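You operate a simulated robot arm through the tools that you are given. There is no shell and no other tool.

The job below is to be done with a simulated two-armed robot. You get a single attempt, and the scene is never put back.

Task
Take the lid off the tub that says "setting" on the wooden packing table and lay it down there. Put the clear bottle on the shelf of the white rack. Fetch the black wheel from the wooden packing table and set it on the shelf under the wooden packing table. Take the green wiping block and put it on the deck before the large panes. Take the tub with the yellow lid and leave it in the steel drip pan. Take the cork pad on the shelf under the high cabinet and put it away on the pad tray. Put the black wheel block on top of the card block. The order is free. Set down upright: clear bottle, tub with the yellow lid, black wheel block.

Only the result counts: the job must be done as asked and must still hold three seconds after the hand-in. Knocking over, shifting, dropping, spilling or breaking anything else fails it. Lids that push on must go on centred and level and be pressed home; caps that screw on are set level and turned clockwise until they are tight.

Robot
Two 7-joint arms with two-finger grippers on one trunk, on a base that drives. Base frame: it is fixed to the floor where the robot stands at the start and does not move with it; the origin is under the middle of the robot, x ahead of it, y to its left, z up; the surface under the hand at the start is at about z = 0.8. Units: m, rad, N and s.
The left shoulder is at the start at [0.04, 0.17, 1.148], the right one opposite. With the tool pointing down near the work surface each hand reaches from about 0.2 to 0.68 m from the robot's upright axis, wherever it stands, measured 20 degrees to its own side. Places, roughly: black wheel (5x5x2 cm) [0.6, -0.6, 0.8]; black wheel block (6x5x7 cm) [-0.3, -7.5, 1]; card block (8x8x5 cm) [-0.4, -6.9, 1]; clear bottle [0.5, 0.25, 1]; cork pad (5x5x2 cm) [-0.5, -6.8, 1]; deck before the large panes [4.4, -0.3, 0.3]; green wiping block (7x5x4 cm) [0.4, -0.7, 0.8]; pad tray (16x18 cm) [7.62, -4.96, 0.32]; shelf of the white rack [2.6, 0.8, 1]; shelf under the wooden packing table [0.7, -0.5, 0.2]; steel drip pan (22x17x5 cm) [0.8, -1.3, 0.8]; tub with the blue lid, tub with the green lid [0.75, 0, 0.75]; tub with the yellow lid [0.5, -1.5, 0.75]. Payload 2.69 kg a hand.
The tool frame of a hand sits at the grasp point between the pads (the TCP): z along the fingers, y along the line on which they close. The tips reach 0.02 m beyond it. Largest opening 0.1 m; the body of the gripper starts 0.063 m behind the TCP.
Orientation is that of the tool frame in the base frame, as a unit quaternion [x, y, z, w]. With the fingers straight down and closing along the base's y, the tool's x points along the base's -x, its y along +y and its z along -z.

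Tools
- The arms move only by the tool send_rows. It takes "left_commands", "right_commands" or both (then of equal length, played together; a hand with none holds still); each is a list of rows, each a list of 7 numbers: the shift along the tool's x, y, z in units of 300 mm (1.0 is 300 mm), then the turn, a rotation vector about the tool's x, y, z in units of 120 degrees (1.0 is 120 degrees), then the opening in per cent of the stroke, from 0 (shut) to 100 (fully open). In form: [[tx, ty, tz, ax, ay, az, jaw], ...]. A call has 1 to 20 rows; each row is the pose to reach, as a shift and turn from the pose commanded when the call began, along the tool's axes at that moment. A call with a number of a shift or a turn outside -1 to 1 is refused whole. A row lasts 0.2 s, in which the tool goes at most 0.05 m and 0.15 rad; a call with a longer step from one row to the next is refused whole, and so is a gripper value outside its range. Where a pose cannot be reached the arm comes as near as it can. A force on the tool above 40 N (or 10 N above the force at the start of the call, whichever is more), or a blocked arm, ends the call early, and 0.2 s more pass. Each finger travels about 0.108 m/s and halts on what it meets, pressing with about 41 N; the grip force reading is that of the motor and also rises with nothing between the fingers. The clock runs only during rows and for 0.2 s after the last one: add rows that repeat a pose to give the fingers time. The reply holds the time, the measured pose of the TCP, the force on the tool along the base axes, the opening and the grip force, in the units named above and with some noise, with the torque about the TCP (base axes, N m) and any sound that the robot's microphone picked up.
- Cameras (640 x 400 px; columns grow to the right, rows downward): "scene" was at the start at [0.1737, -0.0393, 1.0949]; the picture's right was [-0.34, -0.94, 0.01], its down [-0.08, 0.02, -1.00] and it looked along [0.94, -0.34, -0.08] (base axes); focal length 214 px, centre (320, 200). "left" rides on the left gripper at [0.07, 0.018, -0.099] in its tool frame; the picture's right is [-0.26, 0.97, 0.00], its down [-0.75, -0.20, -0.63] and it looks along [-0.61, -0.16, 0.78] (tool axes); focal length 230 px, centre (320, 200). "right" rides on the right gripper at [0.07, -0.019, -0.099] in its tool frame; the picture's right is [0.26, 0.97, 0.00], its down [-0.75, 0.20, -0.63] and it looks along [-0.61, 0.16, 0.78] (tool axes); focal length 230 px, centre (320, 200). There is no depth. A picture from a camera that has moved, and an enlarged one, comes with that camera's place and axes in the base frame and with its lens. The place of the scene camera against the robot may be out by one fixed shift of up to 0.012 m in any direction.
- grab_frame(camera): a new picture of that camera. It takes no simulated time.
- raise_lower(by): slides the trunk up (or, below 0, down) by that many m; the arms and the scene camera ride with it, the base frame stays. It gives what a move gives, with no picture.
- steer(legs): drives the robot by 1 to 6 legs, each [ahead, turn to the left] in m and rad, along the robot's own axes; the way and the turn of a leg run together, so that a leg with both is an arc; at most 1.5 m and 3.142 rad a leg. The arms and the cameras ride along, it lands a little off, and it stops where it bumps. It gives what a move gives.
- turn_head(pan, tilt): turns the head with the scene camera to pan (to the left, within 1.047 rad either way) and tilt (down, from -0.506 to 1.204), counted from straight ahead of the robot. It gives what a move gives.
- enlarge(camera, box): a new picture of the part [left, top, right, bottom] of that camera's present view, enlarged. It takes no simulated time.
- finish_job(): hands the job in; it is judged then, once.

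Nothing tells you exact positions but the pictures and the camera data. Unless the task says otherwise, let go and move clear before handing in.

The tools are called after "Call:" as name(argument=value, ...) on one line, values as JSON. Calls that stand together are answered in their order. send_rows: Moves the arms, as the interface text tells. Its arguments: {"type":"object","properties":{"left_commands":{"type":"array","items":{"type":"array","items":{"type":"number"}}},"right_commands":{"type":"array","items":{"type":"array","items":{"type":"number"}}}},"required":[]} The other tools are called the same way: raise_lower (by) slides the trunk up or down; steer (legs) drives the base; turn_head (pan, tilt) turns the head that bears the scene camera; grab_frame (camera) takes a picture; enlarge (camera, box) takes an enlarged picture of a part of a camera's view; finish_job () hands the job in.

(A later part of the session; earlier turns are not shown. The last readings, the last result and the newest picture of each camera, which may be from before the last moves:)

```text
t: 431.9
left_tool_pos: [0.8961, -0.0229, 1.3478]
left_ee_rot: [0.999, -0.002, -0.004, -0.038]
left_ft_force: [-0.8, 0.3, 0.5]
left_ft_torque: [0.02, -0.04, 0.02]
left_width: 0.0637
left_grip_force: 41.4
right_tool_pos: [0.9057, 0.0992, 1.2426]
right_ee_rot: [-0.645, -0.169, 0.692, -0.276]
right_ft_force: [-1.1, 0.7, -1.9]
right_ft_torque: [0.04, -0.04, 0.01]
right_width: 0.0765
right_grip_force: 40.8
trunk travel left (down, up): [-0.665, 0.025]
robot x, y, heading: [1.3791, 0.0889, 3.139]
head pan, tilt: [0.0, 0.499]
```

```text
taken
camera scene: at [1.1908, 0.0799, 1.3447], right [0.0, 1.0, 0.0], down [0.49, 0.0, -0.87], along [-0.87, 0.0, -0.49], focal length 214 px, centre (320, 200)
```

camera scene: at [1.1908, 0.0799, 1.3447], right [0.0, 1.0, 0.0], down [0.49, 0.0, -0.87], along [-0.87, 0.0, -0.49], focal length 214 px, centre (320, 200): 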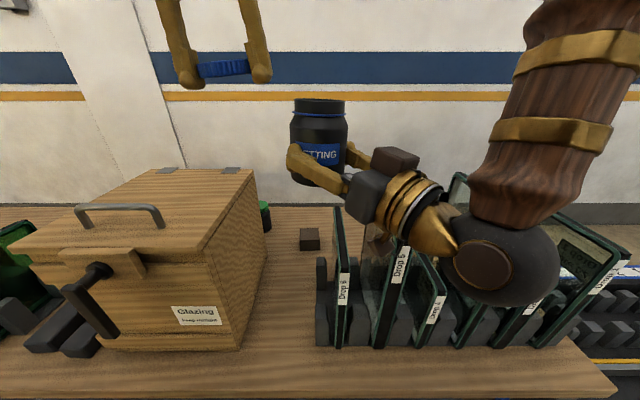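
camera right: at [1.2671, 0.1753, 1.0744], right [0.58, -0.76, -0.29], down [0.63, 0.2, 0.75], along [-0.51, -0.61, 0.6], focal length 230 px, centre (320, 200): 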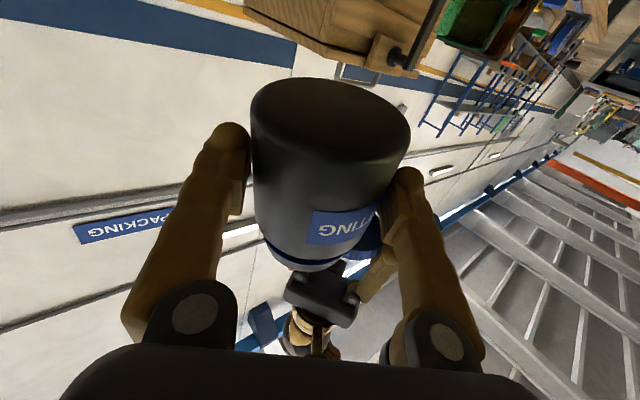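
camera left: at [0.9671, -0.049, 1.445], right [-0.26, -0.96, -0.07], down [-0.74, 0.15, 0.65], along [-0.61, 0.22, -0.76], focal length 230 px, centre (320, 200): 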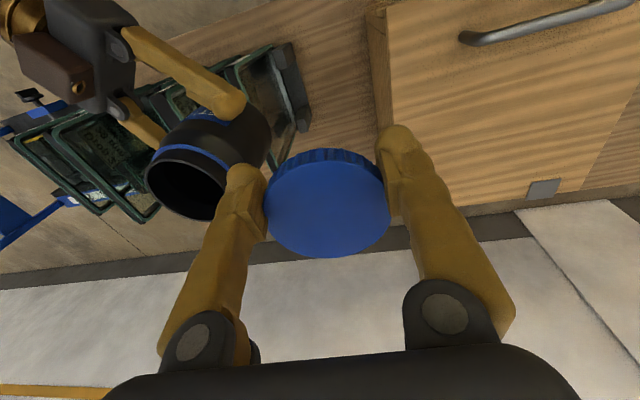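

Move the tub a bit further right, then bring the lid over a free table spot at about (0.905, -0.036).

Call:
send_rows(left_commands=[[0, 0.005, 0, -0.009, 0.001, 0, 0], [0.01, 0.01, 0.05, -0.018, 0.002, 0, 0], [0.02, 0.03, 0.15, -0.027, 0.004, 0, 0], [0.03, 0.044, 0.3, -0.0353, 0.0048, -0.002, 0], [0.03, 0.044, 0.45, -0.0353, 0.0048, -0.002, 0], [0.03, 0.044, 0.6, -0.0353, 0.0048, -0.002, 0], [0.03, 0.044, 0.75, -0.0353, 0.0048, -0.002, 0], [0.03, 0.044, 0.85, -0.0353, 0.0048, -0.002, 0], [0.03, 0.044, 0.85, -0.0353, 0.0048, -0.002, 0], [0.03, 0.044, 0.85, -0.0353, 0.0048, -0.002, 0]], right_commands=[[-0.033, -0.05, -0.037, 0, 0, 0, 0], [-0.065, -0.1, -0.073, 0, 0, 0, 0], [-0.098, -0.15, -0.11, 0, 0, 0, 0], [-0.098, -0.15, -0.11, 0, 0, 0, 0], [-0.098, -0.15, -0.11, 0, 0, 0, 0], [-0.098, -0.15, -0.11, 0, 0, 0, 0], [-0.098, -0.15, -0.11, 0, 0, 0, 0], [-0.098, -0.15, -0.11, 0, 0, 0, 0], [-0.098, -0.15, -0.11, 0, 0, 0, 0], [-0.098, -0.15, -0.11, 0, 0, 0, 0]])

Call:
grab_frame(camera="scene")

Call:
grab_frame(camera="left")

```text
t: 434.1
left_tool_pos: [0.921, -0.0177, 1.1035]
left_ee_rot: [1.0, -0.001, -0.009, -0.001]
left_ft_force: [0.5, 0.7, -0.8]
left_ft_torque: [0.0, 0.0, -0.02]
left_width: 0.0637
left_grip_force: 41.3
right_tool_pos: [0.9244, 0.1611, 1.2681]
right_ee_rot: [-0.64, -0.171, 0.697, -0.275]
right_ft_force: [0.2, 0.6, -1.8]
right_ft_torque: [0.05, -0.02, -0.02]
right_width: 0.0762
right_grip_force: 41.4
trunk travel left (down, up): [-0.665, 0.025]
robot x, y, heading: [1.3747, 0.0834, 3.139]
head pan, tilt: [0.0, 0.499]
```

```text
taken
camera scene: at [1.1911, 0.08, 1.3448], right [0.0, 1.0, 0.0], down [0.49, 0.0, -0.87], along [-0.87, 0.0, -0.49], focal length 214 px, centre (320, 200)
```

scene: 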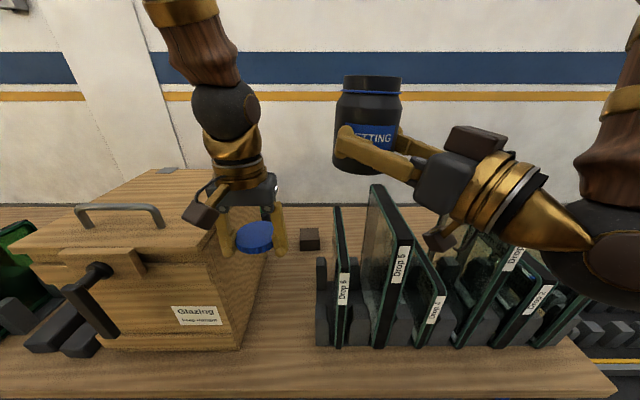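

```text
taken
camera left: at [0.9915, -0.0362, 1.2002], right [-0.26, -0.97, 0.0], down [-0.74, 0.2, 0.64], along [-0.62, 0.16, -0.77], focal length 230 px, centre (320, 200)
```

left: 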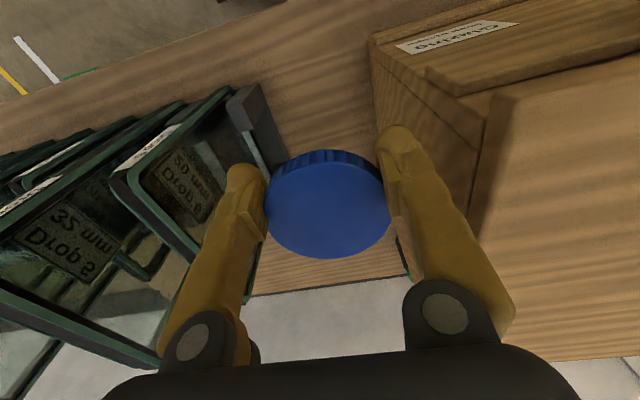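

Call:
send_rows(left_commands=[[0, 0.03, 0.12, 0, 0.002, 0, 0], [0, 0.06, 0.26, 0, 0.004, 0, 0], [0, 0.06, 0.4, 0, 0.004, 0, 0], [0, 0.06, 0.54, 0, 0.004, 0, 0], [0, 0.06, 0.68, 0, 0.004, 0, 0], [0, 0.06, 0.8, 0, 0.004, 0, 0], [0, 0.06, 0.85, 0, 0.004, 0, 0], [0, 0.06, 0.85, 0, 0.004, 0, 0], [0, 0.06, 0.85, 0, 0.004, 0, 0]])

Call:
grab_frame(camera="scene")

Call:
grab_frame(camera="left")

```text
t: 435.8
left_tool_pos: [0.9266, -0.0342, 0.8518]
left_ee_rot: [1.0, 0.0, -0.013, 0.001]
left_ft_force: [-0.3, 0.0, 0.3]
left_ft_torque: [0.0, -0.02, -0.02]
left_width: 0.0633
left_grip_force: 40.7
right_tool_pos: [0.9476, 0.161, 1.2765]
right_ee_rot: [-0.634, -0.172, 0.703, -0.274]
right_ft_force: [0.9, -0.6, -2.0]
right_ft_torque: [0.02, -0.01, 0.02]
right_width: 0.0762
right_grip_force: 41.1
trunk travel left (down, up): [-0.665, 0.025]
robot x, y, heading: [1.3741, 0.0878, 3.142]
head pan, tilt: [0.0, 0.499]
stopped in row 8 (left hand): the arm was blocked; the commanded pose is now the measured one
```

```text
taken
camera scene: at [1.1929, 0.0803, 1.3451], right [0.0, 1.0, 0.0], down [0.49, 0.0, -0.87], along [-0.87, 0.0, -0.49], focal length 214 px, centre (320, 200)
```

scene: 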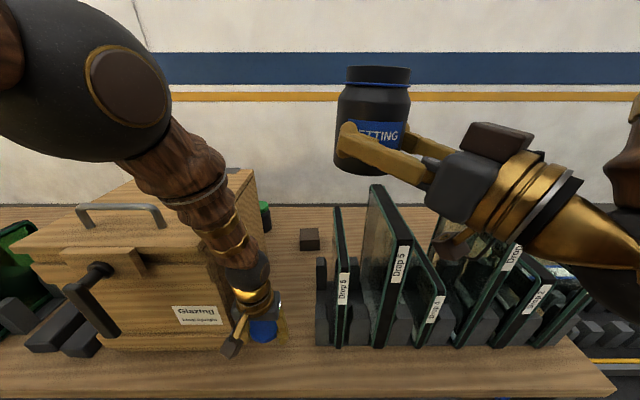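

```text
taken
camera left: at [0.999, -0.0526, 0.948], right [-0.26, -0.97, 0.01], down [-0.73, 0.2, 0.65], along [-0.63, 0.16, -0.76], focal length 230 px, centre (320, 200)
```

left: 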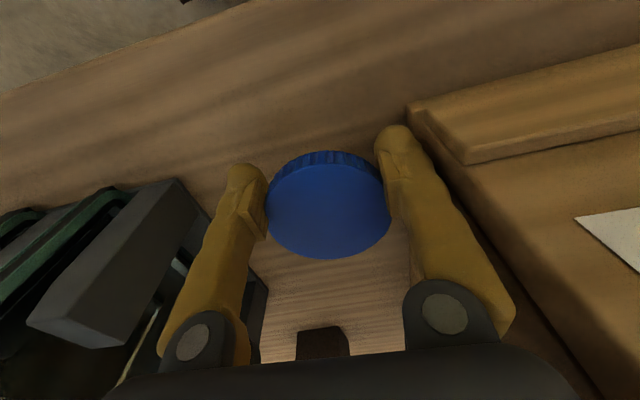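

The arm is straight at z=0.852; lower the trunk slightly to reach the table.

Call:
raise_lower(by=-0.025)

Call:
grab_frame(camera="left")

```text
t: 436.5
left_tool_pos: [0.9258, -0.0353, 0.8253]
left_ee_rot: [1.0, 0.0, -0.012, 0.0]
left_ft_force: [0.2, 0.6, -0.5]
left_ft_torque: [-0.01, 0.0, 0.05]
left_width: 0.0634
left_grip_force: 41.2
right_tool_pos: [0.945, 0.1618, 1.2508]
right_ee_rot: [-0.633, -0.172, 0.703, -0.275]
right_ft_force: [0.0, 0.0, -2.0]
right_ft_torque: [0.05, -0.01, -0.02]
right_width: 0.0765
right_grip_force: 40.7
trunk travel left (down, up): [-0.64, 0.05]
robot x, y, heading: [1.3757, 0.0879, 3.137]
head pan, tilt: [0.0, 0.499]
```

```text
taken
camera left: at [0.9978, -0.053, 0.9218], right [-0.26, -0.97, 0.01], down [-0.74, 0.2, 0.65], along [-0.63, 0.16, -0.76], focal length 230 px, centre (320, 200)
```

left: 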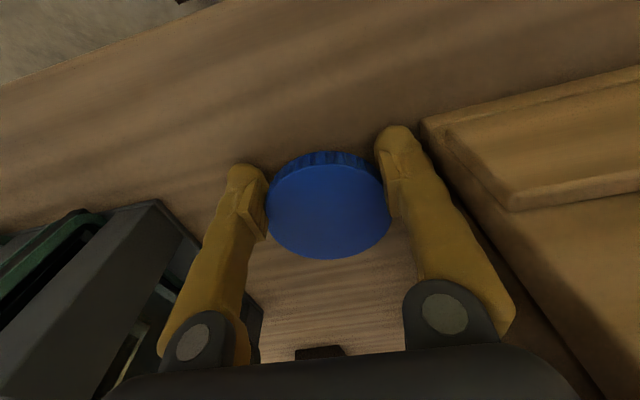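

Call:
raise_lower(by=-0.004)

Call:
send_rows(left_commands=[[0, 0, 0, 0, 0, 0, 66], [0, 0, 0, 0, 0, 0, 72], [0, 0, 0, 0, 0, 0, 80], [0, 0, 0, 0, 0, 0, 85], [0, 0, 0, 0, 0, 0, 85]])

Call:
grab_frame(camera="left")

```text
t: 437.1
left_tool_pos: [0.926, -0.0343, 0.8217]
left_ee_rot: [1.0, 0.0, -0.011, 0.0]
left_ft_force: [0.8, 1.3, -0.3]
left_ft_torque: [0.01, -0.02, 0.01]
left_width: 0.0634
left_grip_force: 41.1
right_tool_pos: [0.9434, 0.161, 1.2463]
right_ee_rot: [-0.634, -0.172, 0.703, -0.273]
right_ft_force: [0.1, 0.4, -2.0]
right_ft_torque: [0.03, -0.04, 0.02]
right_width: 0.0762
right_grip_force: 41.1
trunk travel left (down, up): [-0.636, 0.054]
robot x, y, heading: [1.3801, 0.0887, 3.139]
head pan, tilt: [0.0, 0.499]
```

```text
t: 438.3
left_tool_pos: [0.9253, -0.0347, 0.8216]
left_ee_rot: [1.0, 0.0, -0.011, 0.0]
left_ft_force: [-0.1, 1.1, 0.8]
left_ft_torque: [-0.04, 0.02, -0.02]
left_width: 0.085
left_grip_force: 0.1
right_tool_pos: [0.9453, 0.1603, 1.2464]
right_ee_rot: [-0.634, -0.173, 0.702, -0.273]
right_ft_force: [-0.3, 0.6, -2.3]
right_ft_torque: [0.01, -0.05, -0.04]
right_width: 0.0756
right_grip_force: 40.4
trunk travel left (down, up): [-0.636, 0.054]
robot x, y, heading: [1.3776, 0.0856, 3.138]
head pan, tilt: [0.0, 0.499]
```

```text
taken
camera left: at [0.9979, -0.0529, 0.9178], right [-0.26, -0.97, 0.01], down [-0.74, 0.2, 0.65], along [-0.63, 0.16, -0.76], focal length 230 px, centre (320, 200)
```

left: 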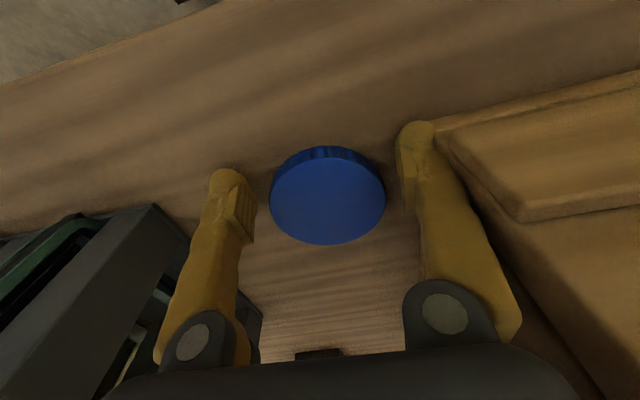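

The lid lies flat on the table. Raise the left hand straight up to go over the open tub.

Call:
send_rows(left_commands=[[0, 0, -0.1, 0, 0, 0, 88], [0, 0, -0.25, 0, 0, 0, 95], [0, 0, -0.4, 0, 0, 0, 100], [0, 0, -0.55, 0, 0, 0, 100], [0, 0, -0.7, 0, 0, 0, 100], [0, 0, -0.85, 0, 0, 0, 100], [0, 0, -1.0, 0, 0, 0, 100], [0, 0, -1.0, 0, 0, 0, 100]])

Call:
grab_frame(camera="scene")

```text
t: 440.1
left_tool_pos: [0.9345, -0.032, 1.1229]
left_ee_rot: [1.0, 0.0, -0.012, 0.001]
left_ft_force: [-0.3, 15.2, -1.4]
left_ft_torque: [0.24, -0.04, -0.02]
left_width: 0.09
left_grip_force: 0.1
right_tool_pos: [0.9451, 0.1632, 1.2471]
right_ee_rot: [-0.634, -0.172, 0.703, -0.273]
right_ft_force: [0.6, -0.4, -2.1]
right_ft_torque: [0.04, 0.0, 0.01]
right_width: 0.0755
right_grip_force: 40.9
trunk travel left (down, up): [-0.636, 0.054]
robot x, y, heading: [1.377, 0.0901, 3.14]
head pan, tilt: [0.0, 0.499]
```

```text
taken
camera scene: at [1.1916, 0.0825, 1.3158], right [0.0, 1.0, 0.0], down [0.49, 0.0, -0.87], along [-0.87, 0.0, -0.49], focal length 214 px, centre (320, 200)
```

scene: 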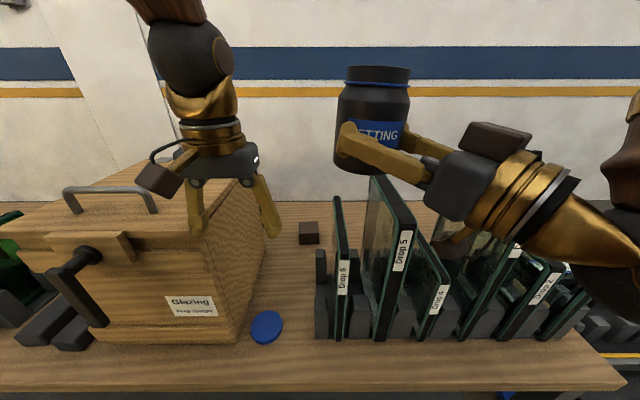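

The left finger presses sideways against the crate's rim as it opened. Close it a little and move away from the crate at once.

Call:
send_rows(left_commands=[[0, 0, 0, 0, 0, 0, 80], [0, -0.05, 0, 0, 0, 0, 78], [0, -0.12, 0, 0, 0, 0, 78], [0, -0.15, 0, 0, 0, 0, 78], [0, -0.15, 0, 0, 0, 0, 78]])

Call:
enlarge(camera="scene", box=[0, 150, 320, 400])

```text
t: 441.3
left_tool_pos: [0.9332, 0.0072, 1.1235]
left_ee_rot: [1.0, 0.011, -0.011, -0.006]
left_ft_force: [0.1, -0.1, -0.1]
left_ft_torque: [0.01, -0.01, 0.01]
left_width: 0.078
left_grip_force: 0.0
right_tool_pos: [0.9456, 0.162, 1.2465]
right_ee_rot: [-0.634, -0.173, 0.702, -0.273]
right_ft_force: [0.5, 0.3, -0.9]
right_ft_torque: [0.01, -0.01, -0.03]
right_width: 0.0758
right_grip_force: 41.4
trunk travel left (down, up): [-0.636, 0.054]
robot x, y, heading: [1.375, 0.0904, 3.137]
head pan, tilt: [0.0, 0.499]
```

```text
1.60 times, centred on (160, 275) of scene
camera zoom: at [1.192, 0.08, 1.3159], right [0.0, 1.0, 0.0], down [0.49, 0.0, -0.87], along [-0.87, 0.0, -0.49], focal length 343 px, centre (576, 80)
```

zoom: 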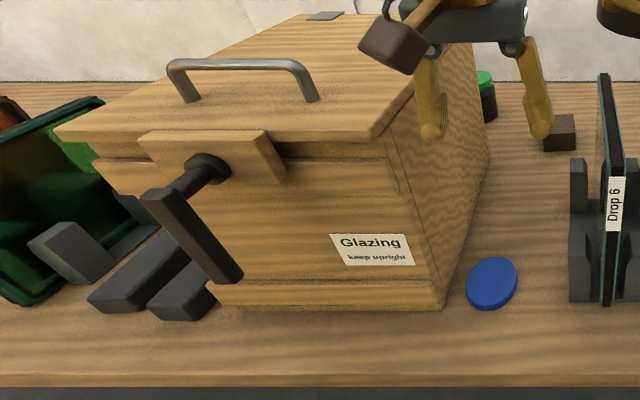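

Call:
enlarge(camera="scene", box=[230, 290, 310, 360])

Call:
grab_frame(camera="left")

```text
5.71 times, centred on (270, 325) of scene
camera zoom: at [1.192, 0.08, 1.3159], right [0.0, 1.0, 0.0], down [0.49, 0.0, -0.87], along [-0.87, 0.0, -0.49], focal length 1226 px, centre (606, -514)
```

zoom: 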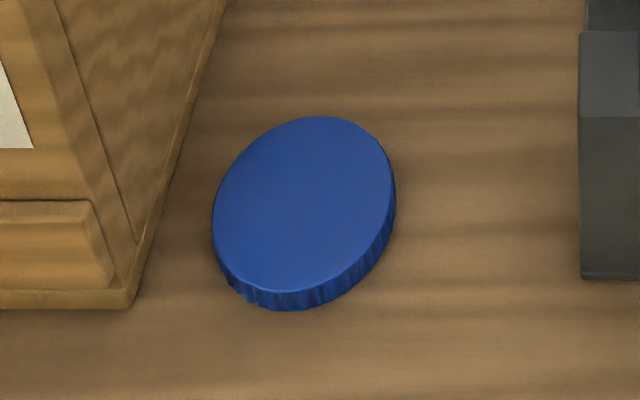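

```text
taken
camera left: at [1.0047, -0.0119, 1.2197], right [-0.24, -0.97, -0.01], down [-0.74, 0.18, 0.65], along [-0.63, 0.16, -0.76], focal length 230 px, centre (320, 200)
```

left: 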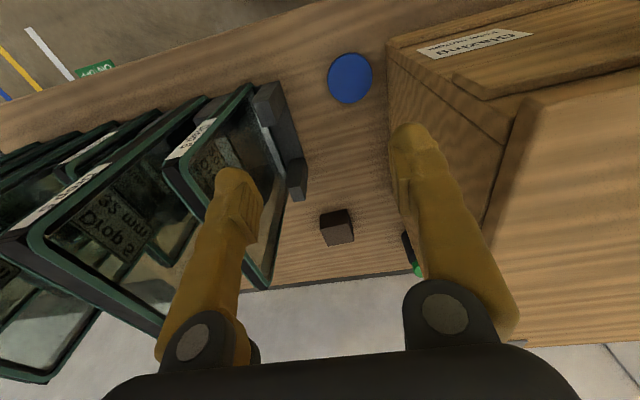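

The lid lies flat at about (0.908, -0.034). Raise the left hand higher.

Call:
send_rows(left_commands=[[0, 0, -0.15, 0, 0, 0, 85], [0, 0, -0.3, 0, 0, 0, 90], [0, 0, -0.45, 0, 0, 0, 95], [0, 0, -0.6, 0, 0, 0, 100], [0, 0, -0.75, 0, 0, 0, 100], [0, 0, -0.9, 0, 0, 0, 100], [0, 0, -0.93, 0, 0, 0, 100], [0, 0, -0.93, 0, 0, 0, 100]])

Call:
grab_frame(camera="left")

```text
t: 443.1
left_tool_pos: [0.9404, 0.0103, 1.4018]
left_ee_rot: [1.0, 0.0, -0.011, 0.0]
left_ft_force: [0.6, 0.4, -0.2]
left_ft_torque: [-0.05, 0.04, -0.02]
left_width: 0.1001
left_grip_force: 0.0
right_tool_pos: [0.9439, 0.1601, 1.2468]
right_ee_rot: [-0.634, -0.172, 0.703, -0.274]
right_ft_force: [0.3, -0.4, -2.2]
right_ft_torque: [0.06, 0.0, -0.03]
right_width: 0.0757
right_grip_force: 41.0
trunk travel left (down, up): [-0.636, 0.054]
robot x, y, heading: [1.3779, 0.09, 3.144]
head pan, tilt: [0.0, 0.499]
```

```text
taken
camera left: at [1.0128, -0.0074, 1.4984], right [-0.26, -0.97, 0.01], down [-0.74, 0.2, 0.65], along [-0.63, 0.16, -0.76], focal length 230 px, centre (320, 200)
```

left: 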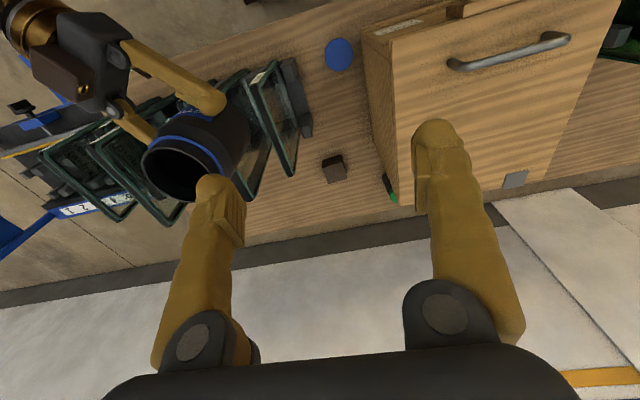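

Tub rim centre at about (0.928, 0.147). Move the left hand over it and check.

Call:
send_rows(left_commands=[[-0.01, -0.1, 0, 0, 0.003, 0, 100], [-0.02, -0.2, 0, 0, 0.006, 0, 100], [-0.03, -0.3, 0, 0, 0.009, 0, 100], [-0.037, -0.4, 0, 0, 0.0105, 0, 100], [-0.037, -0.457, 0, 0, 0.0105, 0, 100], [-0.037, -0.457, 0, 0, 0.0105, 0, 100], [-0.037, -0.457, 0, 0, 0.0105, 0, 100]])

Call:
grab_frame(camera="left")

Call:
grab_frame(camera="scene")

```text
t: 444.7
left_tool_pos: [0.927, 0.1451, 1.405]
left_ee_rot: [1.0, 0.003, -0.003, -0.005]
left_ft_force: [-0.7, 0.3, -0.2]
left_ft_torque: [0.01, 0.01, 0.0]
left_width: 0.1
left_grip_force: 0.0
right_tool_pos: [0.9447, 0.161, 1.2468]
right_ee_rot: [-0.634, -0.173, 0.702, -0.274]
right_ft_force: [-0.8, -0.4, -2.4]
right_ft_torque: [0.07, -0.04, -0.02]
right_width: 0.0754
right_grip_force: 41.0
trunk travel left (down, up): [-0.636, 0.054]
robot x, y, heading: [1.375, 0.0894, 3.138]
head pan, tilt: [0.0, 0.499]
```

```text
taken
camera left: at [0.9974, 0.1257, 1.5028], right [-0.25, -0.97, -0.01], down [-0.75, 0.19, 0.64], along [-0.61, 0.17, -0.77], focal length 230 px, centre (320, 200)
```

left: 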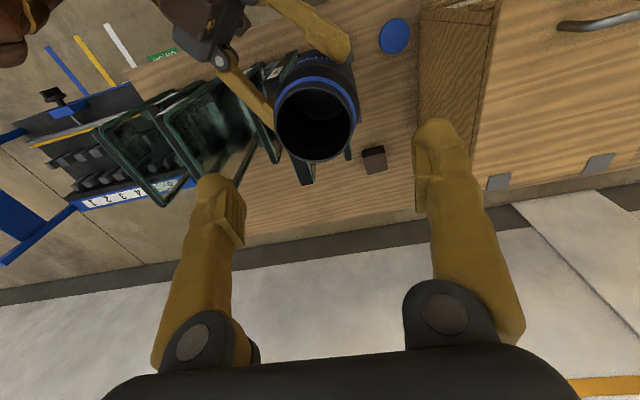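

```text
taken
camera scene: at [1.1919, 0.08, 1.3158], right [0.0, 1.0, 0.0], down [0.49, 0.0, -0.87], along [-0.87, 0.0, -0.49], focal length 214 px, centre (320, 200)
```

scene: 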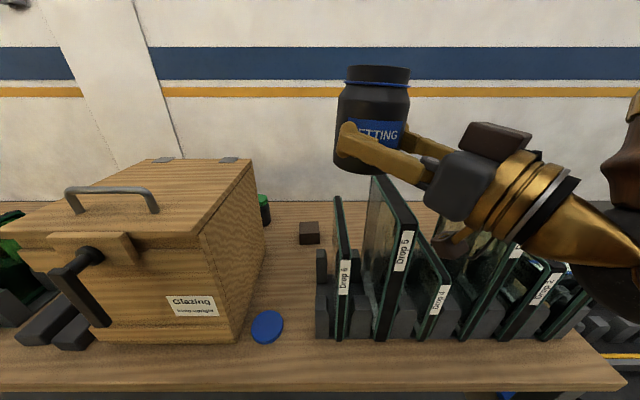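

Centred over the tub. Descend so the fingers straddle the tub's upper body.

Call:
send_rows(left_commands=[[0.005, -0.008, 0.1, 0, 0, 0, 100], [0.01, -0.017, 0.2, 0, 0, 0, 100], [0.01, -0.017, 0.3, 0, 0, 0, 100], [0.01, -0.017, 0.36, 0, 0, 0, 100], [0.01, -0.017, 0.39, 0, 0, 0, 100], [0.01, -0.017, 0.39, 0, 0, 0, 100], [0.01, -0.017, 0.39, 0, 0, 0, 100]])

Call:
grab_frame(camera="left")

Call:
enlarge(camera="scene", box=[290, 0, 510, 200])

```text
t: 446.3
left_tool_pos: [0.923, 0.1479, 1.3043]
left_ee_rot: [1.0, 0.01, -0.013, -0.017]
left_ft_force: [-0.4, -0.5, -0.2]
left_ft_torque: [-0.03, -0.02, 0.01]
left_width: 0.0999
left_grip_force: 0.0
right_tool_pos: [0.9449, 0.1611, 1.2473]
right_ee_rot: [-0.634, -0.173, 0.702, -0.274]
right_ft_force: [0.3, 0.1, -2.3]
right_ft_torque: [0.01, -0.02, -0.03]
right_width: 0.0753
right_grip_force: 41.0
trunk travel left (down, up): [-0.636, 0.054]
robot x, y, heading: [1.3755, 0.0881, 3.145]
head pan, tilt: [0.0, 0.499]
```

```text
taken
camera left: at [0.996, 0.1275, 1.4008], right [-0.24, -0.97, -0.03], down [-0.74, 0.16, 0.65], along [-0.63, 0.18, -0.76], focal length 230 px, centre (320, 200)
```

left: 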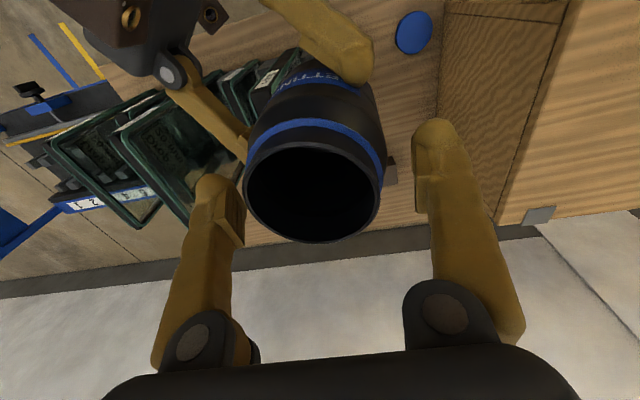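

```text
2.00 times, centred on (400, 100) of scene
camera zoom: at [1.1919, 0.08, 1.3158], right [0.0, 1.0, 0.0], down [0.49, 0.0, -0.87], along [-0.87, 0.0, -0.49], focal length 429 px, centre (160, 400)
```

zoom: 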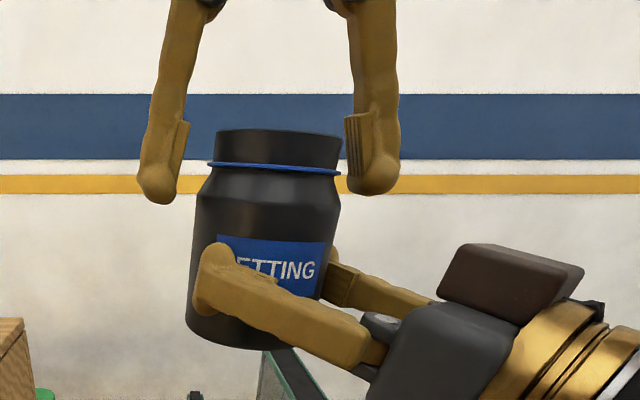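

Call:
send_rows(left_commands=[[0.01, -0.025, 0, -0.016, 0.006, 0.008, 100], [0.015, -0.03, 0.0, -0.016, 0.012, 0.01, 100], [0.015, -0.03, 0.02, -0.016, 0.012, 0.01, 100], [0.015, -0.03, 0.045, -0.016, 0.012, 0.01, 100], [0.015, -0.03, 0.055, -0.016, 0.012, 0.01, 100], [0.015, -0.03, 0.055, -0.016, 0.012, 0.01, 100], [0.015, -0.03, 0.055, -0.016, 0.012, 0.01, 100]])

Call:
grab_frame(camera="left")

Call:
enlarge(camera="scene", box=[290, 0, 510, 200])

```text
t: 448.1
left_tool_pos: [0.9446, 0.1532, 1.3026]
left_ee_rot: [1.0, 0.008, -0.011, -0.007]
left_ft_force: [0.8, -0.1, -0.3]
left_ft_torque: [0.0, 0.07, 0.0]
left_width: 0.1002
left_grip_force: 0.1
right_tool_pos: [0.9679, 0.1604, 1.2558]
right_ee_rot: [-0.629, -0.175, 0.708, -0.271]
right_ft_force: [-0.2, -0.9, -2.3]
right_ft_torque: [0.02, -0.04, -0.06]
right_width: 0.0754
right_grip_force: 40.6
trunk travel left (down, up): [-0.636, 0.054]
robot x, y, heading: [1.3753, 0.0888, 3.139]
head pan, tilt: [0.0, 0.499]
stopped in row 7 (left hand): the arm was blocked; the commanded pose is now the measured one
```

```text
taken
camera left: at [1.0182, 0.1343, 1.3998], right [-0.24, -0.97, -0.01], down [-0.74, 0.18, 0.65], along [-0.63, 0.16, -0.76], focal length 230 px, centre (320, 200)
```

left: 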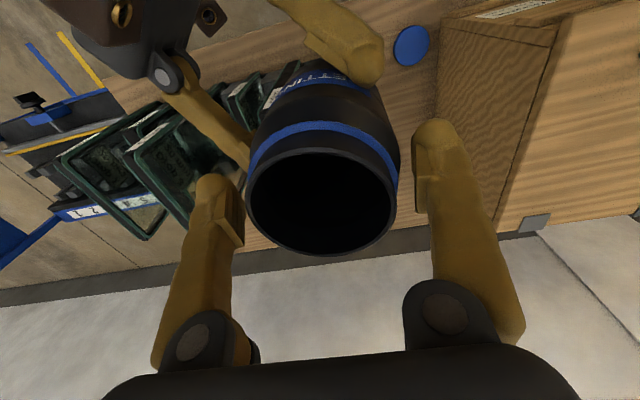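

```text
2.00 times, centred on (400, 100) of scene
camera zoom: at [1.1949, 0.0799, 1.3163], right [0.0, 1.0, 0.0], down [0.49, 0.0, -0.87], along [-0.87, 0.0, -0.49], focal length 429 px, centre (160, 400)
```

zoom: 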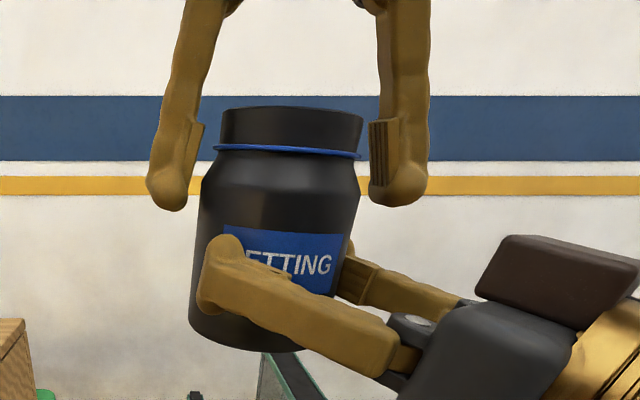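

Raise the tub slightly with the right hand so the left fingers overlap its body more.

Call:
send_rows(right_commands=[[-0.03, 0.003, 0.0045, 0, 0, 0, 0], [-0.065, 0.006, 0.01, 0, 0, 0, 0], [-0.065, 0.006, 0.01, 0, 0, 0, 0], [-0.065, 0.006, 0.01, 0, 0, 0, 0]])

Call:
grab_frame(camera="left")

Call:
enlarge(camera="scene", box=[290, 0, 510, 200])

```text
t: 449.1
left_tool_pos: [0.9429, 0.1543, 1.301]
left_ee_rot: [1.0, 0.008, -0.009, -0.008]
left_ft_force: [0.0, 0.7, 0.3]
left_ft_torque: [0.03, 0.05, 0.0]
left_width: 0.1
left_grip_force: 0.1
right_tool_pos: [0.9657, 0.1609, 1.2736]
right_ee_rot: [-0.629, -0.174, 0.708, -0.272]
right_ft_force: [0.0, 0.4, -2.1]
right_ft_torque: [0.03, -0.05, 0.01]
right_width: 0.0752
right_grip_force: 40.9
trunk travel left (down, up): [-0.636, 0.054]
robot x, y, heading: [1.3749, 0.0874, 3.14]
head pan, tilt: [0.0, 0.499]
```

```text
taken
camera left: at [1.0145, 0.1345, 1.3985], right [-0.24, -0.97, -0.01], down [-0.74, 0.18, 0.65], along [-0.63, 0.17, -0.76], focal length 230 px, centre (320, 200)
```

left: 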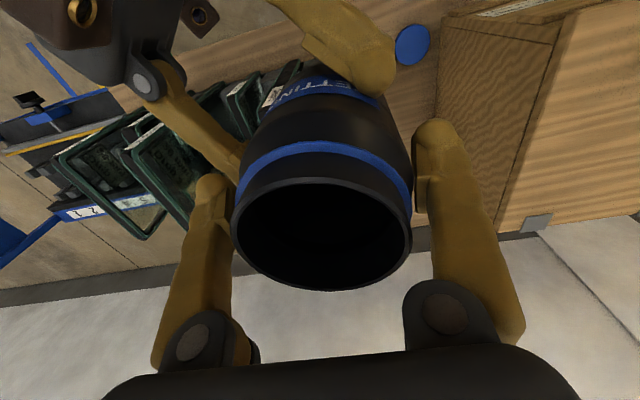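

```text
2.00 times, centred on (400, 100) of scene
camera zoom: at [1.1925, 0.08, 1.3159], right [0.0, 1.0, 0.0], down [0.49, 0.0, -0.87], along [-0.87, 0.0, -0.49], focal length 429 px, centre (160, 400)
```

zoom: 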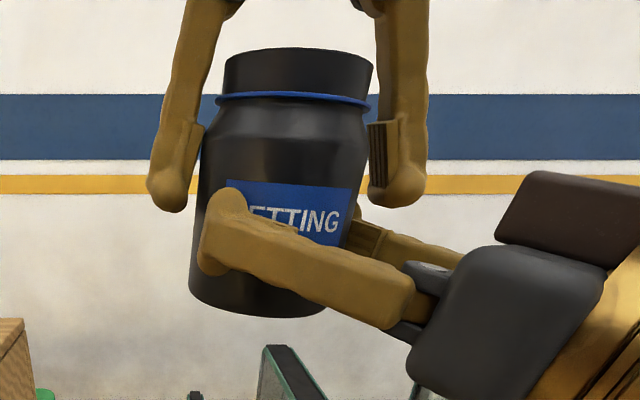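

Slightly too much overlap near the right fingertip; lower the tub 8 mm, then close the left gripper.

Call:
send_rows(right_commands=[[0.013, -0.001, -0.002, 0, 0, 0, 0], [0.027, -0.0025, -0.004, 0, 0, 0, 0], [0.027, -0.0025, -0.004, 0, 0, 0, 0]])

Call:
send_rows(left_commands=[[0, 0, 0, 0, 0, 0, 90], [0, 0, 0, 0, 0, 0, 80], [0, 0, 0, 0, 0, 0, 60], [0, 0, 0, 0, 0, 0, 0], [0, 0, 0, 0, 0, 0, 0]])

Call:
enlarge(camera="scene", box=[290, 0, 510, 200])

```text
t: 449.9
left_tool_pos: [0.9408, 0.1536, 1.3021]
left_ee_rot: [1.0, 0.007, -0.01, -0.009]
left_ft_force: [0.1, -0.1, -0.7]
left_ft_torque: [0.02, -0.02, -0.03]
left_width: 0.0999
left_grip_force: 0.0
right_tool_pos: [0.9643, 0.1606, 1.265]
right_ee_rot: [-0.629, -0.174, 0.707, -0.271]
right_ft_force: [1.0, 0.2, -2.1]
right_ft_torque: [0.05, -0.02, -0.04]
right_width: 0.0752
right_grip_force: 40.5
trunk travel left (down, up): [-0.636, 0.054]
robot x, y, heading: [1.3779, 0.0888, 3.14]
head pan, tilt: [0.0, 0.499]
```

```text
t: 451.1
left_tool_pos: [0.9412, 0.1514, 1.3008]
left_ee_rot: [1.0, 0.008, -0.01, -0.005]
left_ft_force: [-3.2, -34.2, 6.1]
left_ft_torque: [-0.55, -0.1, -0.12]
left_width: 0.0815
left_grip_force: 40.9
right_tool_pos: [0.9647, 0.1625, 1.2655]
right_ee_rot: [-0.63, -0.173, 0.708, -0.269]
right_ft_force: [3.2, 34.8, -7.8]
right_ft_torque: [-0.59, 0.0, -0.63]
right_width: 0.0755
right_grip_force: 40.9
trunk travel left (down, up): [-0.636, 0.054]
robot x, y, heading: [1.3751, 0.0902, 3.14]
head pan, tilt: [0.0, 0.499]
```

```text
2.00 times, centred on (400, 100) of scene
camera zoom: at [1.1919, 0.08, 1.3158], right [0.0, 1.0, 0.0], down [0.49, 0.0, -0.87], along [-0.87, 0.0, -0.49], focal length 429 px, centre (160, 400)
```

zoom: 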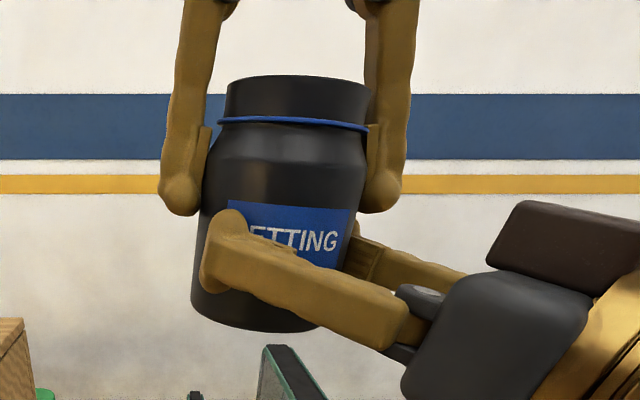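

Left holds the tub; relieve the sideways strain, then open the right gripper and withdraw it.

Call:
send_rows(left_commands=[[0, 0.013, 0, 0, 0, 0, 0], [0, 0.026, 0, 0, 0, 0, 0], [0, 0.026, 0, 0, 0, 0, 0]])

Call:
send_rows(right_commands=[[0, 0, 0, 0, 0, 0, 78], [0, 0, 0, 0, 0, 0, 82], [0, 0, 0, 0, 0, 0, 88], [0, 0, 0, 0, 0, 0, 95], [0, 0, 0, 0, 0, 0, 100]])

Call:
enlarge(camera="scene", box=[290, 0, 510, 200])

```text
t: 451.9
left_tool_pos: [0.9411, 0.1489, 1.301]
left_ee_rot: [1.0, 0.009, -0.009, -0.01]
left_ft_force: [1.7, 0.9, 8.3]
left_ft_torque: [-0.7, -0.21, 1.22]
left_width: 0.0811
left_grip_force: 40.8
right_tool_pos: [0.9647, 0.1593, 1.2639]
right_ee_rot: [-0.63, -0.176, 0.706, -0.272]
right_ft_force: [-1.8, -0.7, -11.2]
right_ft_torque: [0.84, -0.14, -1.23]
right_width: 0.0754
right_grip_force: 41.2
trunk travel left (down, up): [-0.636, 0.054]
robot x, y, heading: [1.3772, 0.0869, 3.139]
head pan, tilt: [0.0, 0.499]
```

```text
t: 453.1
left_tool_pos: [0.9416, 0.1463, 1.3004]
left_ee_rot: [1.0, 0.008, -0.009, -0.009]
left_ft_force: [-0.8, 0.9, -0.6]
left_ft_torque: [0.02, -0.02, 0.03]
left_width: 0.0812
left_grip_force: 40.9
right_tool_pos: [0.9653, 0.1594, 1.2654]
right_ee_rot: [-0.629, -0.175, 0.707, -0.271]
right_ft_force: [0.0, 0.6, 0.4]
right_ft_torque: [0.06, -0.02, -0.03]
right_width: 0.1
right_grip_force: 0.0
trunk travel left (down, up): [-0.636, 0.054]
robot x, y, heading: [1.3789, 0.0873, 3.14]
head pan, tilt: [0.0, 0.499]
```

```text
2.00 times, centred on (400, 100) of scene
camera zoom: at [1.1919, 0.08, 1.3158], right [0.0, 1.0, 0.0], down [0.49, 0.0, -0.87], along [-0.87, 0.0, -0.49], focal length 429 px, centre (160, 400)
```

zoom: 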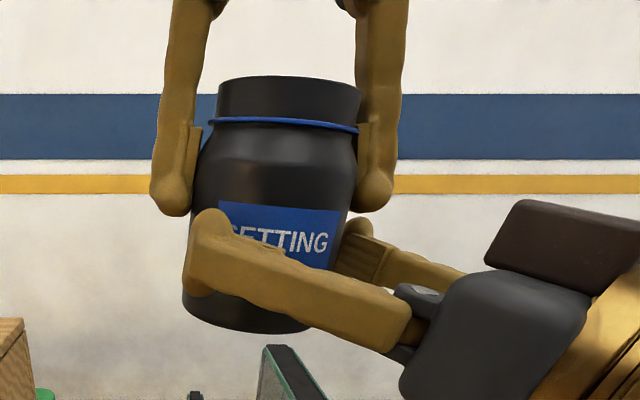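

Call:
send_rows(right_commands=[[0, 0, -0.06, 0, 0, 0, 100], [0, 0, -0.13, 0, 0, 0, 100], [0, 0, -0.2, 0, 0, 0, 100], [0, 0, -0.28, 0, 0, 0, 100], [0, 0, -0.36, 0, 0, 0, 100], [0, 0, -0.36, 0, 0, 0, 100]])

Call:
grab_frame(camera="scene")

Call:
grab_frame(camera="left")

```text
t: 454.5
left_tool_pos: [0.9418, 0.1443, 1.3018]
left_ee_rot: [1.0, 0.007, -0.01, -0.01]
left_ft_force: [-0.1, -0.1, -0.2]
left_ft_torque: [0.03, 0.03, -0.03]
left_width: 0.0811
left_grip_force: 40.8
right_tool_pos: [1.0427, 0.2253, 1.2382]
right_ee_rot: [-0.63, -0.178, 0.705, -0.272]
right_ft_force: [-0.1, 0.0, -0.5]
right_ft_torque: [0.01, 0.02, 0.0]
right_width: 0.0998
right_grip_force: 0.1
right hand out of reach, approached as far as the arm can: row 4, 5, 6
trunk travel left (down, up): [-0.636, 0.054]
robot x, y, heading: [1.3773, 0.0888, 3.137]
head pan, tilt: [0.0, 0.499]
```

```text
taken
camera scene: at [1.1918, 0.0794, 1.3158], right [0.0, 1.0, 0.0], down [0.49, 0.0, -0.87], along [-0.87, 0.0, -0.49], focal length 214 px, centre (320, 200)
```

scene: 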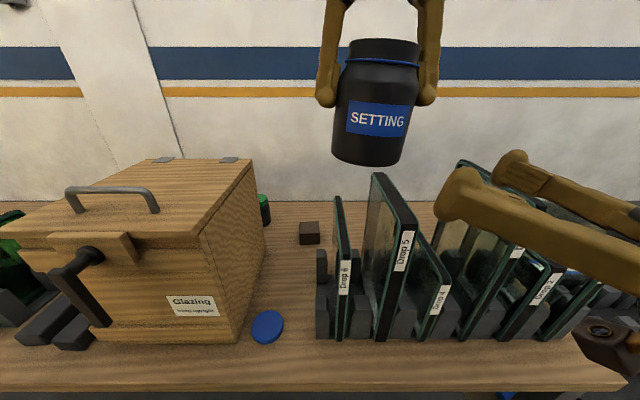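

```text
taken
camera left: at [1.0137, 0.1268, 1.3983], right [-0.24, -0.97, -0.01], down [-0.74, 0.18, 0.65], along [-0.63, 0.17, -0.76], focal length 230 px, centre (320, 200)
```

left: 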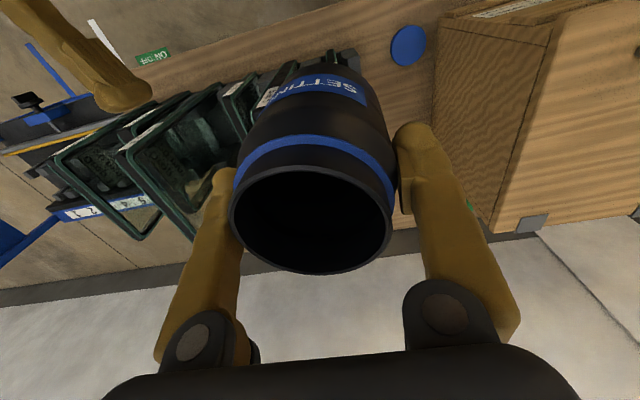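

Left holds the tub. Carry it over its original spot (≈0.85, 0.03).

Call:
send_rows(left_commands=[[-0.03, 0.08, 0, -0.002, 0.002, 0.001, 0], [-0.08, 0.16, 0, -0.004, 0.004, 0.003, 0], [-0.14, 0.24, 0, -0.006, 0.006, 0.004, 0], [-0.2, 0.32, 0, -0.008, 0.008, 0.006, 0], [-0.26, 0.377, 0, -0.0095, 0.0095, 0.0067, 0], [-0.312, 0.377, 0, -0.0095, 0.0095, 0.0067, 0], [-0.312, 0.377, 0, -0.0095, 0.0095, 0.0067, 0], [-0.312, 0.377, 0, -0.0095, 0.0095, 0.0067, 0]])

Call:
raise_lower(by=-0.15)

Call:
grab_frame(camera="scene")

Call:
grab_frame(camera="left")

```text
t: 456.3
left_tool_pos: [0.8488, 0.0304, 1.3016]
left_ee_rot: [1.0, 0.001, 0.001, 0.002]
left_ft_force: [-0.2, 0.0, 0.3]
left_ft_torque: [0.02, 0.05, 0.01]
left_width: 0.0808
left_grip_force: 41.4
right_tool_pos: [1.0421, 0.226, 1.2379]
right_ee_rot: [-0.63, -0.179, 0.705, -0.272]
right_ft_force: [-1.0, 0.1, -0.3]
right_ft_torque: [0.02, 0.01, 0.01]
right_width: 0.0998
right_grip_force: 0.2
trunk travel left (down, up): [-0.636, 0.054]
robot x, y, heading: [1.3815, 0.087, 3.139]
head pan, tilt: [0.0, 0.499]
```

```text
t: 458.0
left_tool_pos: [0.8501, 0.0312, 1.1517]
left_ee_rot: [1.0, 0.001, 0.001, 0.001]
left_ft_force: [-0.3, -0.3, -1.3]
left_ft_torque: [0.01, 0.02, 0.03]
left_width: 0.0811
left_grip_force: 41.0
right_tool_pos: [1.0429, 0.2259, 1.089]
right_ee_rot: [-0.63, -0.177, 0.705, -0.272]
right_ft_force: [0.6, 0.5, -0.6]
right_ft_torque: [0.01, 0.0, -0.02]
right_width: 0.1001
right_grip_force: 0.0
trunk travel left (down, up): [-0.486, 0.204]
robot x, y, heading: [1.3804, 0.0883, 3.14]
head pan, tilt: [0.0, 0.499]
```

```text
taken
camera scene: at [1.1946, 0.0799, 1.166], right [0.0, 1.0, 0.0], down [0.49, 0.0, -0.87], along [-0.87, 0.0, -0.49], focal length 214 px, centre (320, 200)
```

scene: 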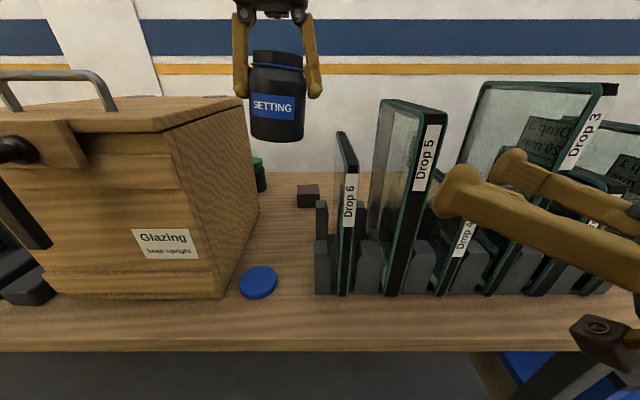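

```text
taken
camera left: at [0.9201, 0.0125, 1.251], right [-0.26, -0.97, 0.0], down [-0.75, 0.2, 0.63], along [-0.61, 0.16, -0.78], focal length 230 px, centre (320, 200)
```

left: 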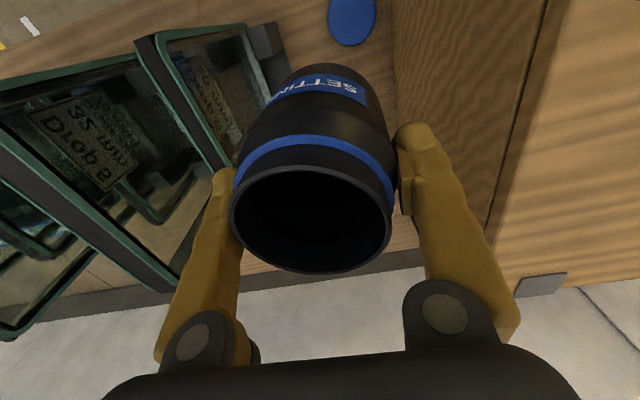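

Lower the tub toward the table, shifting slightly away from the lid.

Call:
send_rows(left_commands=[[-0.02, 0.007, 0.1, 0, 0, 0, 0], [-0.04, 0.013, 0.24, 0, 0, 0, 0], [-0.04, 0.013, 0.38, 0, 0, 0, 0], [-0.04, 0.013, 0.52, 0, 0, 0, 0], [-0.04, 0.013, 0.66, 0, 0, 0, 0], [-0.04, 0.013, 0.78, 0, 0, 0, 0], [-0.04, 0.013, 0.84, 0, 0, 0, 0], [-0.04, 0.013, 0.84, 0, 0, 0, 0], [-0.04, 0.013, 0.84, 0, 0, 0, 0]])

Call:
enlarge(camera="scene", box=[200, 120, 360, 300])

```text
t: 460.0
left_tool_pos: [0.8377, 0.0247, 0.8999]
left_ee_rot: [1.0, 0.001, 0.001, 0.001]
left_ft_force: [0.5, 0.8, 0.4]
left_ft_torque: [-0.01, 0.02, 0.01]
left_width: 0.081
left_grip_force: 41.0
right_tool_pos: [1.0429, 0.2266, 1.09]
right_ee_rot: [-0.63, -0.176, 0.706, -0.272]
right_ft_force: [-0.2, -0.2, 0.2]
right_ft_torque: [0.03, -0.02, 0.02]
right_width: 0.0999
right_grip_force: 0.1
trunk travel left (down, up): [-0.486, 0.204]
robot x, y, heading: [1.3761, 0.0881, 3.135]
head pan, tilt: [0.0, 0.499]
```

```text
2.22 times, centred on (280, 210) of scene
camera zoom: at [1.1944, 0.0799, 1.1658], right [0.0, 1.0, 0.0], down [0.49, 0.0, -0.87], along [-0.87, 0.0, -0.49], focal length 477 px, centre (409, 178)
```

zoom: 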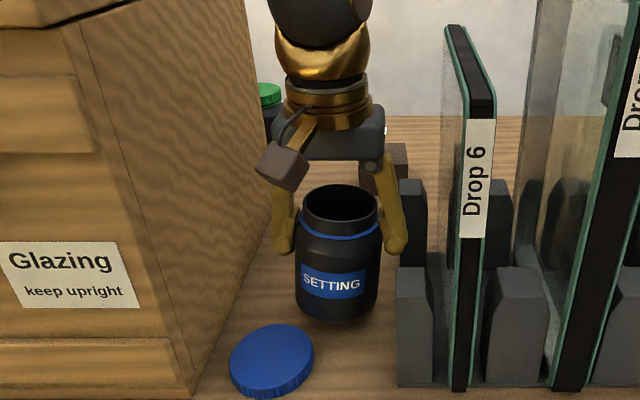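

Call:
send_rows(left_commands=[[0, 0, 0.03, 0, 0, 0, 0], [0, 0, 0.055, 0, 0, 0, 0], [0, 0, 0.055, 0, 0, 0, 0], [0, 0, 0.055, 0, 0, 0, 0]])

Call:
send_rows(left_commands=[[0, 0, 0.013, 0, 0, 0, 0], [0, 0, 0.013, 0, 0, 0, 0], [0, 0, 0.013, 0, 0, 0, 0]])

Call:
send_rows(left_commands=[[0, 0, 0.013, 0, 0, 0, 0], [0, 0, 0.013, 0, 0, 0, 0], [0, 0, 0.013, 0, 0, 0, 0]])

```text
t: 461.0
left_tool_pos: [0.8371, 0.0264, 0.8832]
left_ee_rot: [1.0, 0.001, 0.0, 0.002]
left_ft_force: [0.3, 0.3, 0.2]
left_ft_torque: [0.05, 0.01, -0.01]
left_width: 0.0811
left_grip_force: 41.4
right_tool_pos: [1.0433, 0.2264, 1.0899]
right_ee_rot: [-0.63, -0.177, 0.705, -0.273]
right_ft_force: [0.3, -0.2, -0.1]
right_ft_torque: [-0.01, -0.01, 0.0]
right_width: 0.1
right_grip_force: 0.0
trunk travel left (down, up): [-0.486, 0.204]
robot x, y, heading: [1.3718, 0.0885, 3.138]
head pan, tilt: [0.0, 0.499]
```

```text
t: 461.8
left_tool_pos: [0.8377, 0.0261, 0.8785]
left_ee_rot: [1.0, 0.0, 0.0, 0.002]
left_ft_force: [0.2, 0.2, -0.5]
left_ft_torque: [-0.01, 0.0, -0.02]
left_width: 0.0808
left_grip_force: 41.4
right_tool_pos: [1.043, 0.2258, 1.0891]
right_ee_rot: [-0.63, -0.176, 0.706, -0.273]
right_ft_force: [-0.4, 0.0, 0.2]
right_ft_torque: [0.01, -0.04, -0.02]
right_width: 0.0998
right_grip_force: 0.0
trunk travel left (down, up): [-0.486, 0.204]
robot x, y, heading: [1.3776, 0.0887, 3.138]
head pan, tilt: [0.0, 0.499]
```

```text
t: 462.6
left_tool_pos: [0.8365, 0.0253, 0.8761]
left_ee_rot: [1.0, 0.001, 0.001, 0.002]
left_ft_force: [1.0, -1.1, 7.1]
left_ft_torque: [0.08, -0.06, -0.03]
left_width: 0.0808
left_grip_force: 40.6
right_tool_pos: [1.0443, 0.225, 1.0902]
right_ee_rot: [-0.63, -0.176, 0.706, -0.272]
right_ft_force: [-0.2, -0.3, 0.6]
right_ft_torque: [-0.01, 0.0, 0.0]
right_width: 0.1001
right_grip_force: 0.1
trunk travel left (down, up): [-0.486, 0.204]
robot x, y, heading: [1.3729, 0.0836, 3.136]
head pan, tilt: [0.0, 0.499]
```

Contact with the table. Release the tub.

Call:
send_rows(left_commands=[[0, 0, 0, 0, 0, 0, 84], [0, 0, 0, 0, 0, 0, 88], [0, 0, 0, 0, 0, 0, 93], [0, 0, 0, 0, 0, 0, 93]])

Call:
grab_frame(camera="left")

Call:
enlarge(camera="scene", box=[200, 120, 360, 300])

```text
t: 463.6
left_tool_pos: [0.8379, 0.0254, 0.8756]
left_ee_rot: [1.0, 0.002, 0.001, 0.001]
left_ft_force: [-0.2, -0.6, 0.2]
left_ft_torque: [0.02, -0.02, -0.01]
left_width: 0.0935
left_grip_force: 0.3
right_tool_pos: [1.0437, 0.2254, 1.0894]
right_ee_rot: [-0.63, -0.177, 0.706, -0.273]
right_ft_force: [-0.6, -0.9, 0.5]
right_ft_torque: [-0.01, 0.02, -0.02]
right_width: 0.1001
right_grip_force: 0.0
trunk travel left (down, up): [-0.486, 0.204]
robot x, y, heading: [1.3764, 0.0906, 3.14]
head pan, tilt: [0.0, 0.499]
```

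```text
taken
camera left: at [0.9079, 0.0075, 0.9741], right [-0.26, -0.97, 0.0], down [-0.75, 0.2, 0.63], along [-0.61, 0.16, -0.78], focal length 230 px, centre (320, 200)
```

left: 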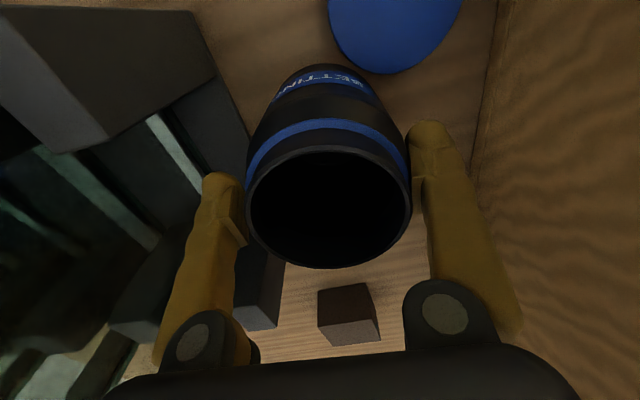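

```text
2.22 times, centred on (280, 210) of scene
camera zoom: at [1.1946, 0.0799, 1.1659], right [0.0, 1.0, 0.0], down [0.49, 0.0, -0.87], along [-0.87, 0.0, -0.49], focal length 477 px, centre (409, 178)
```

zoom: 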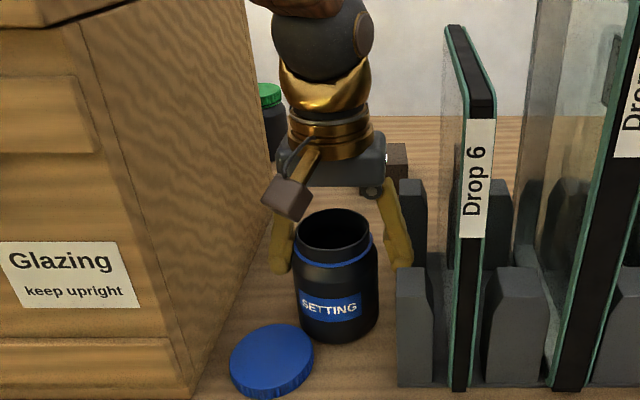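

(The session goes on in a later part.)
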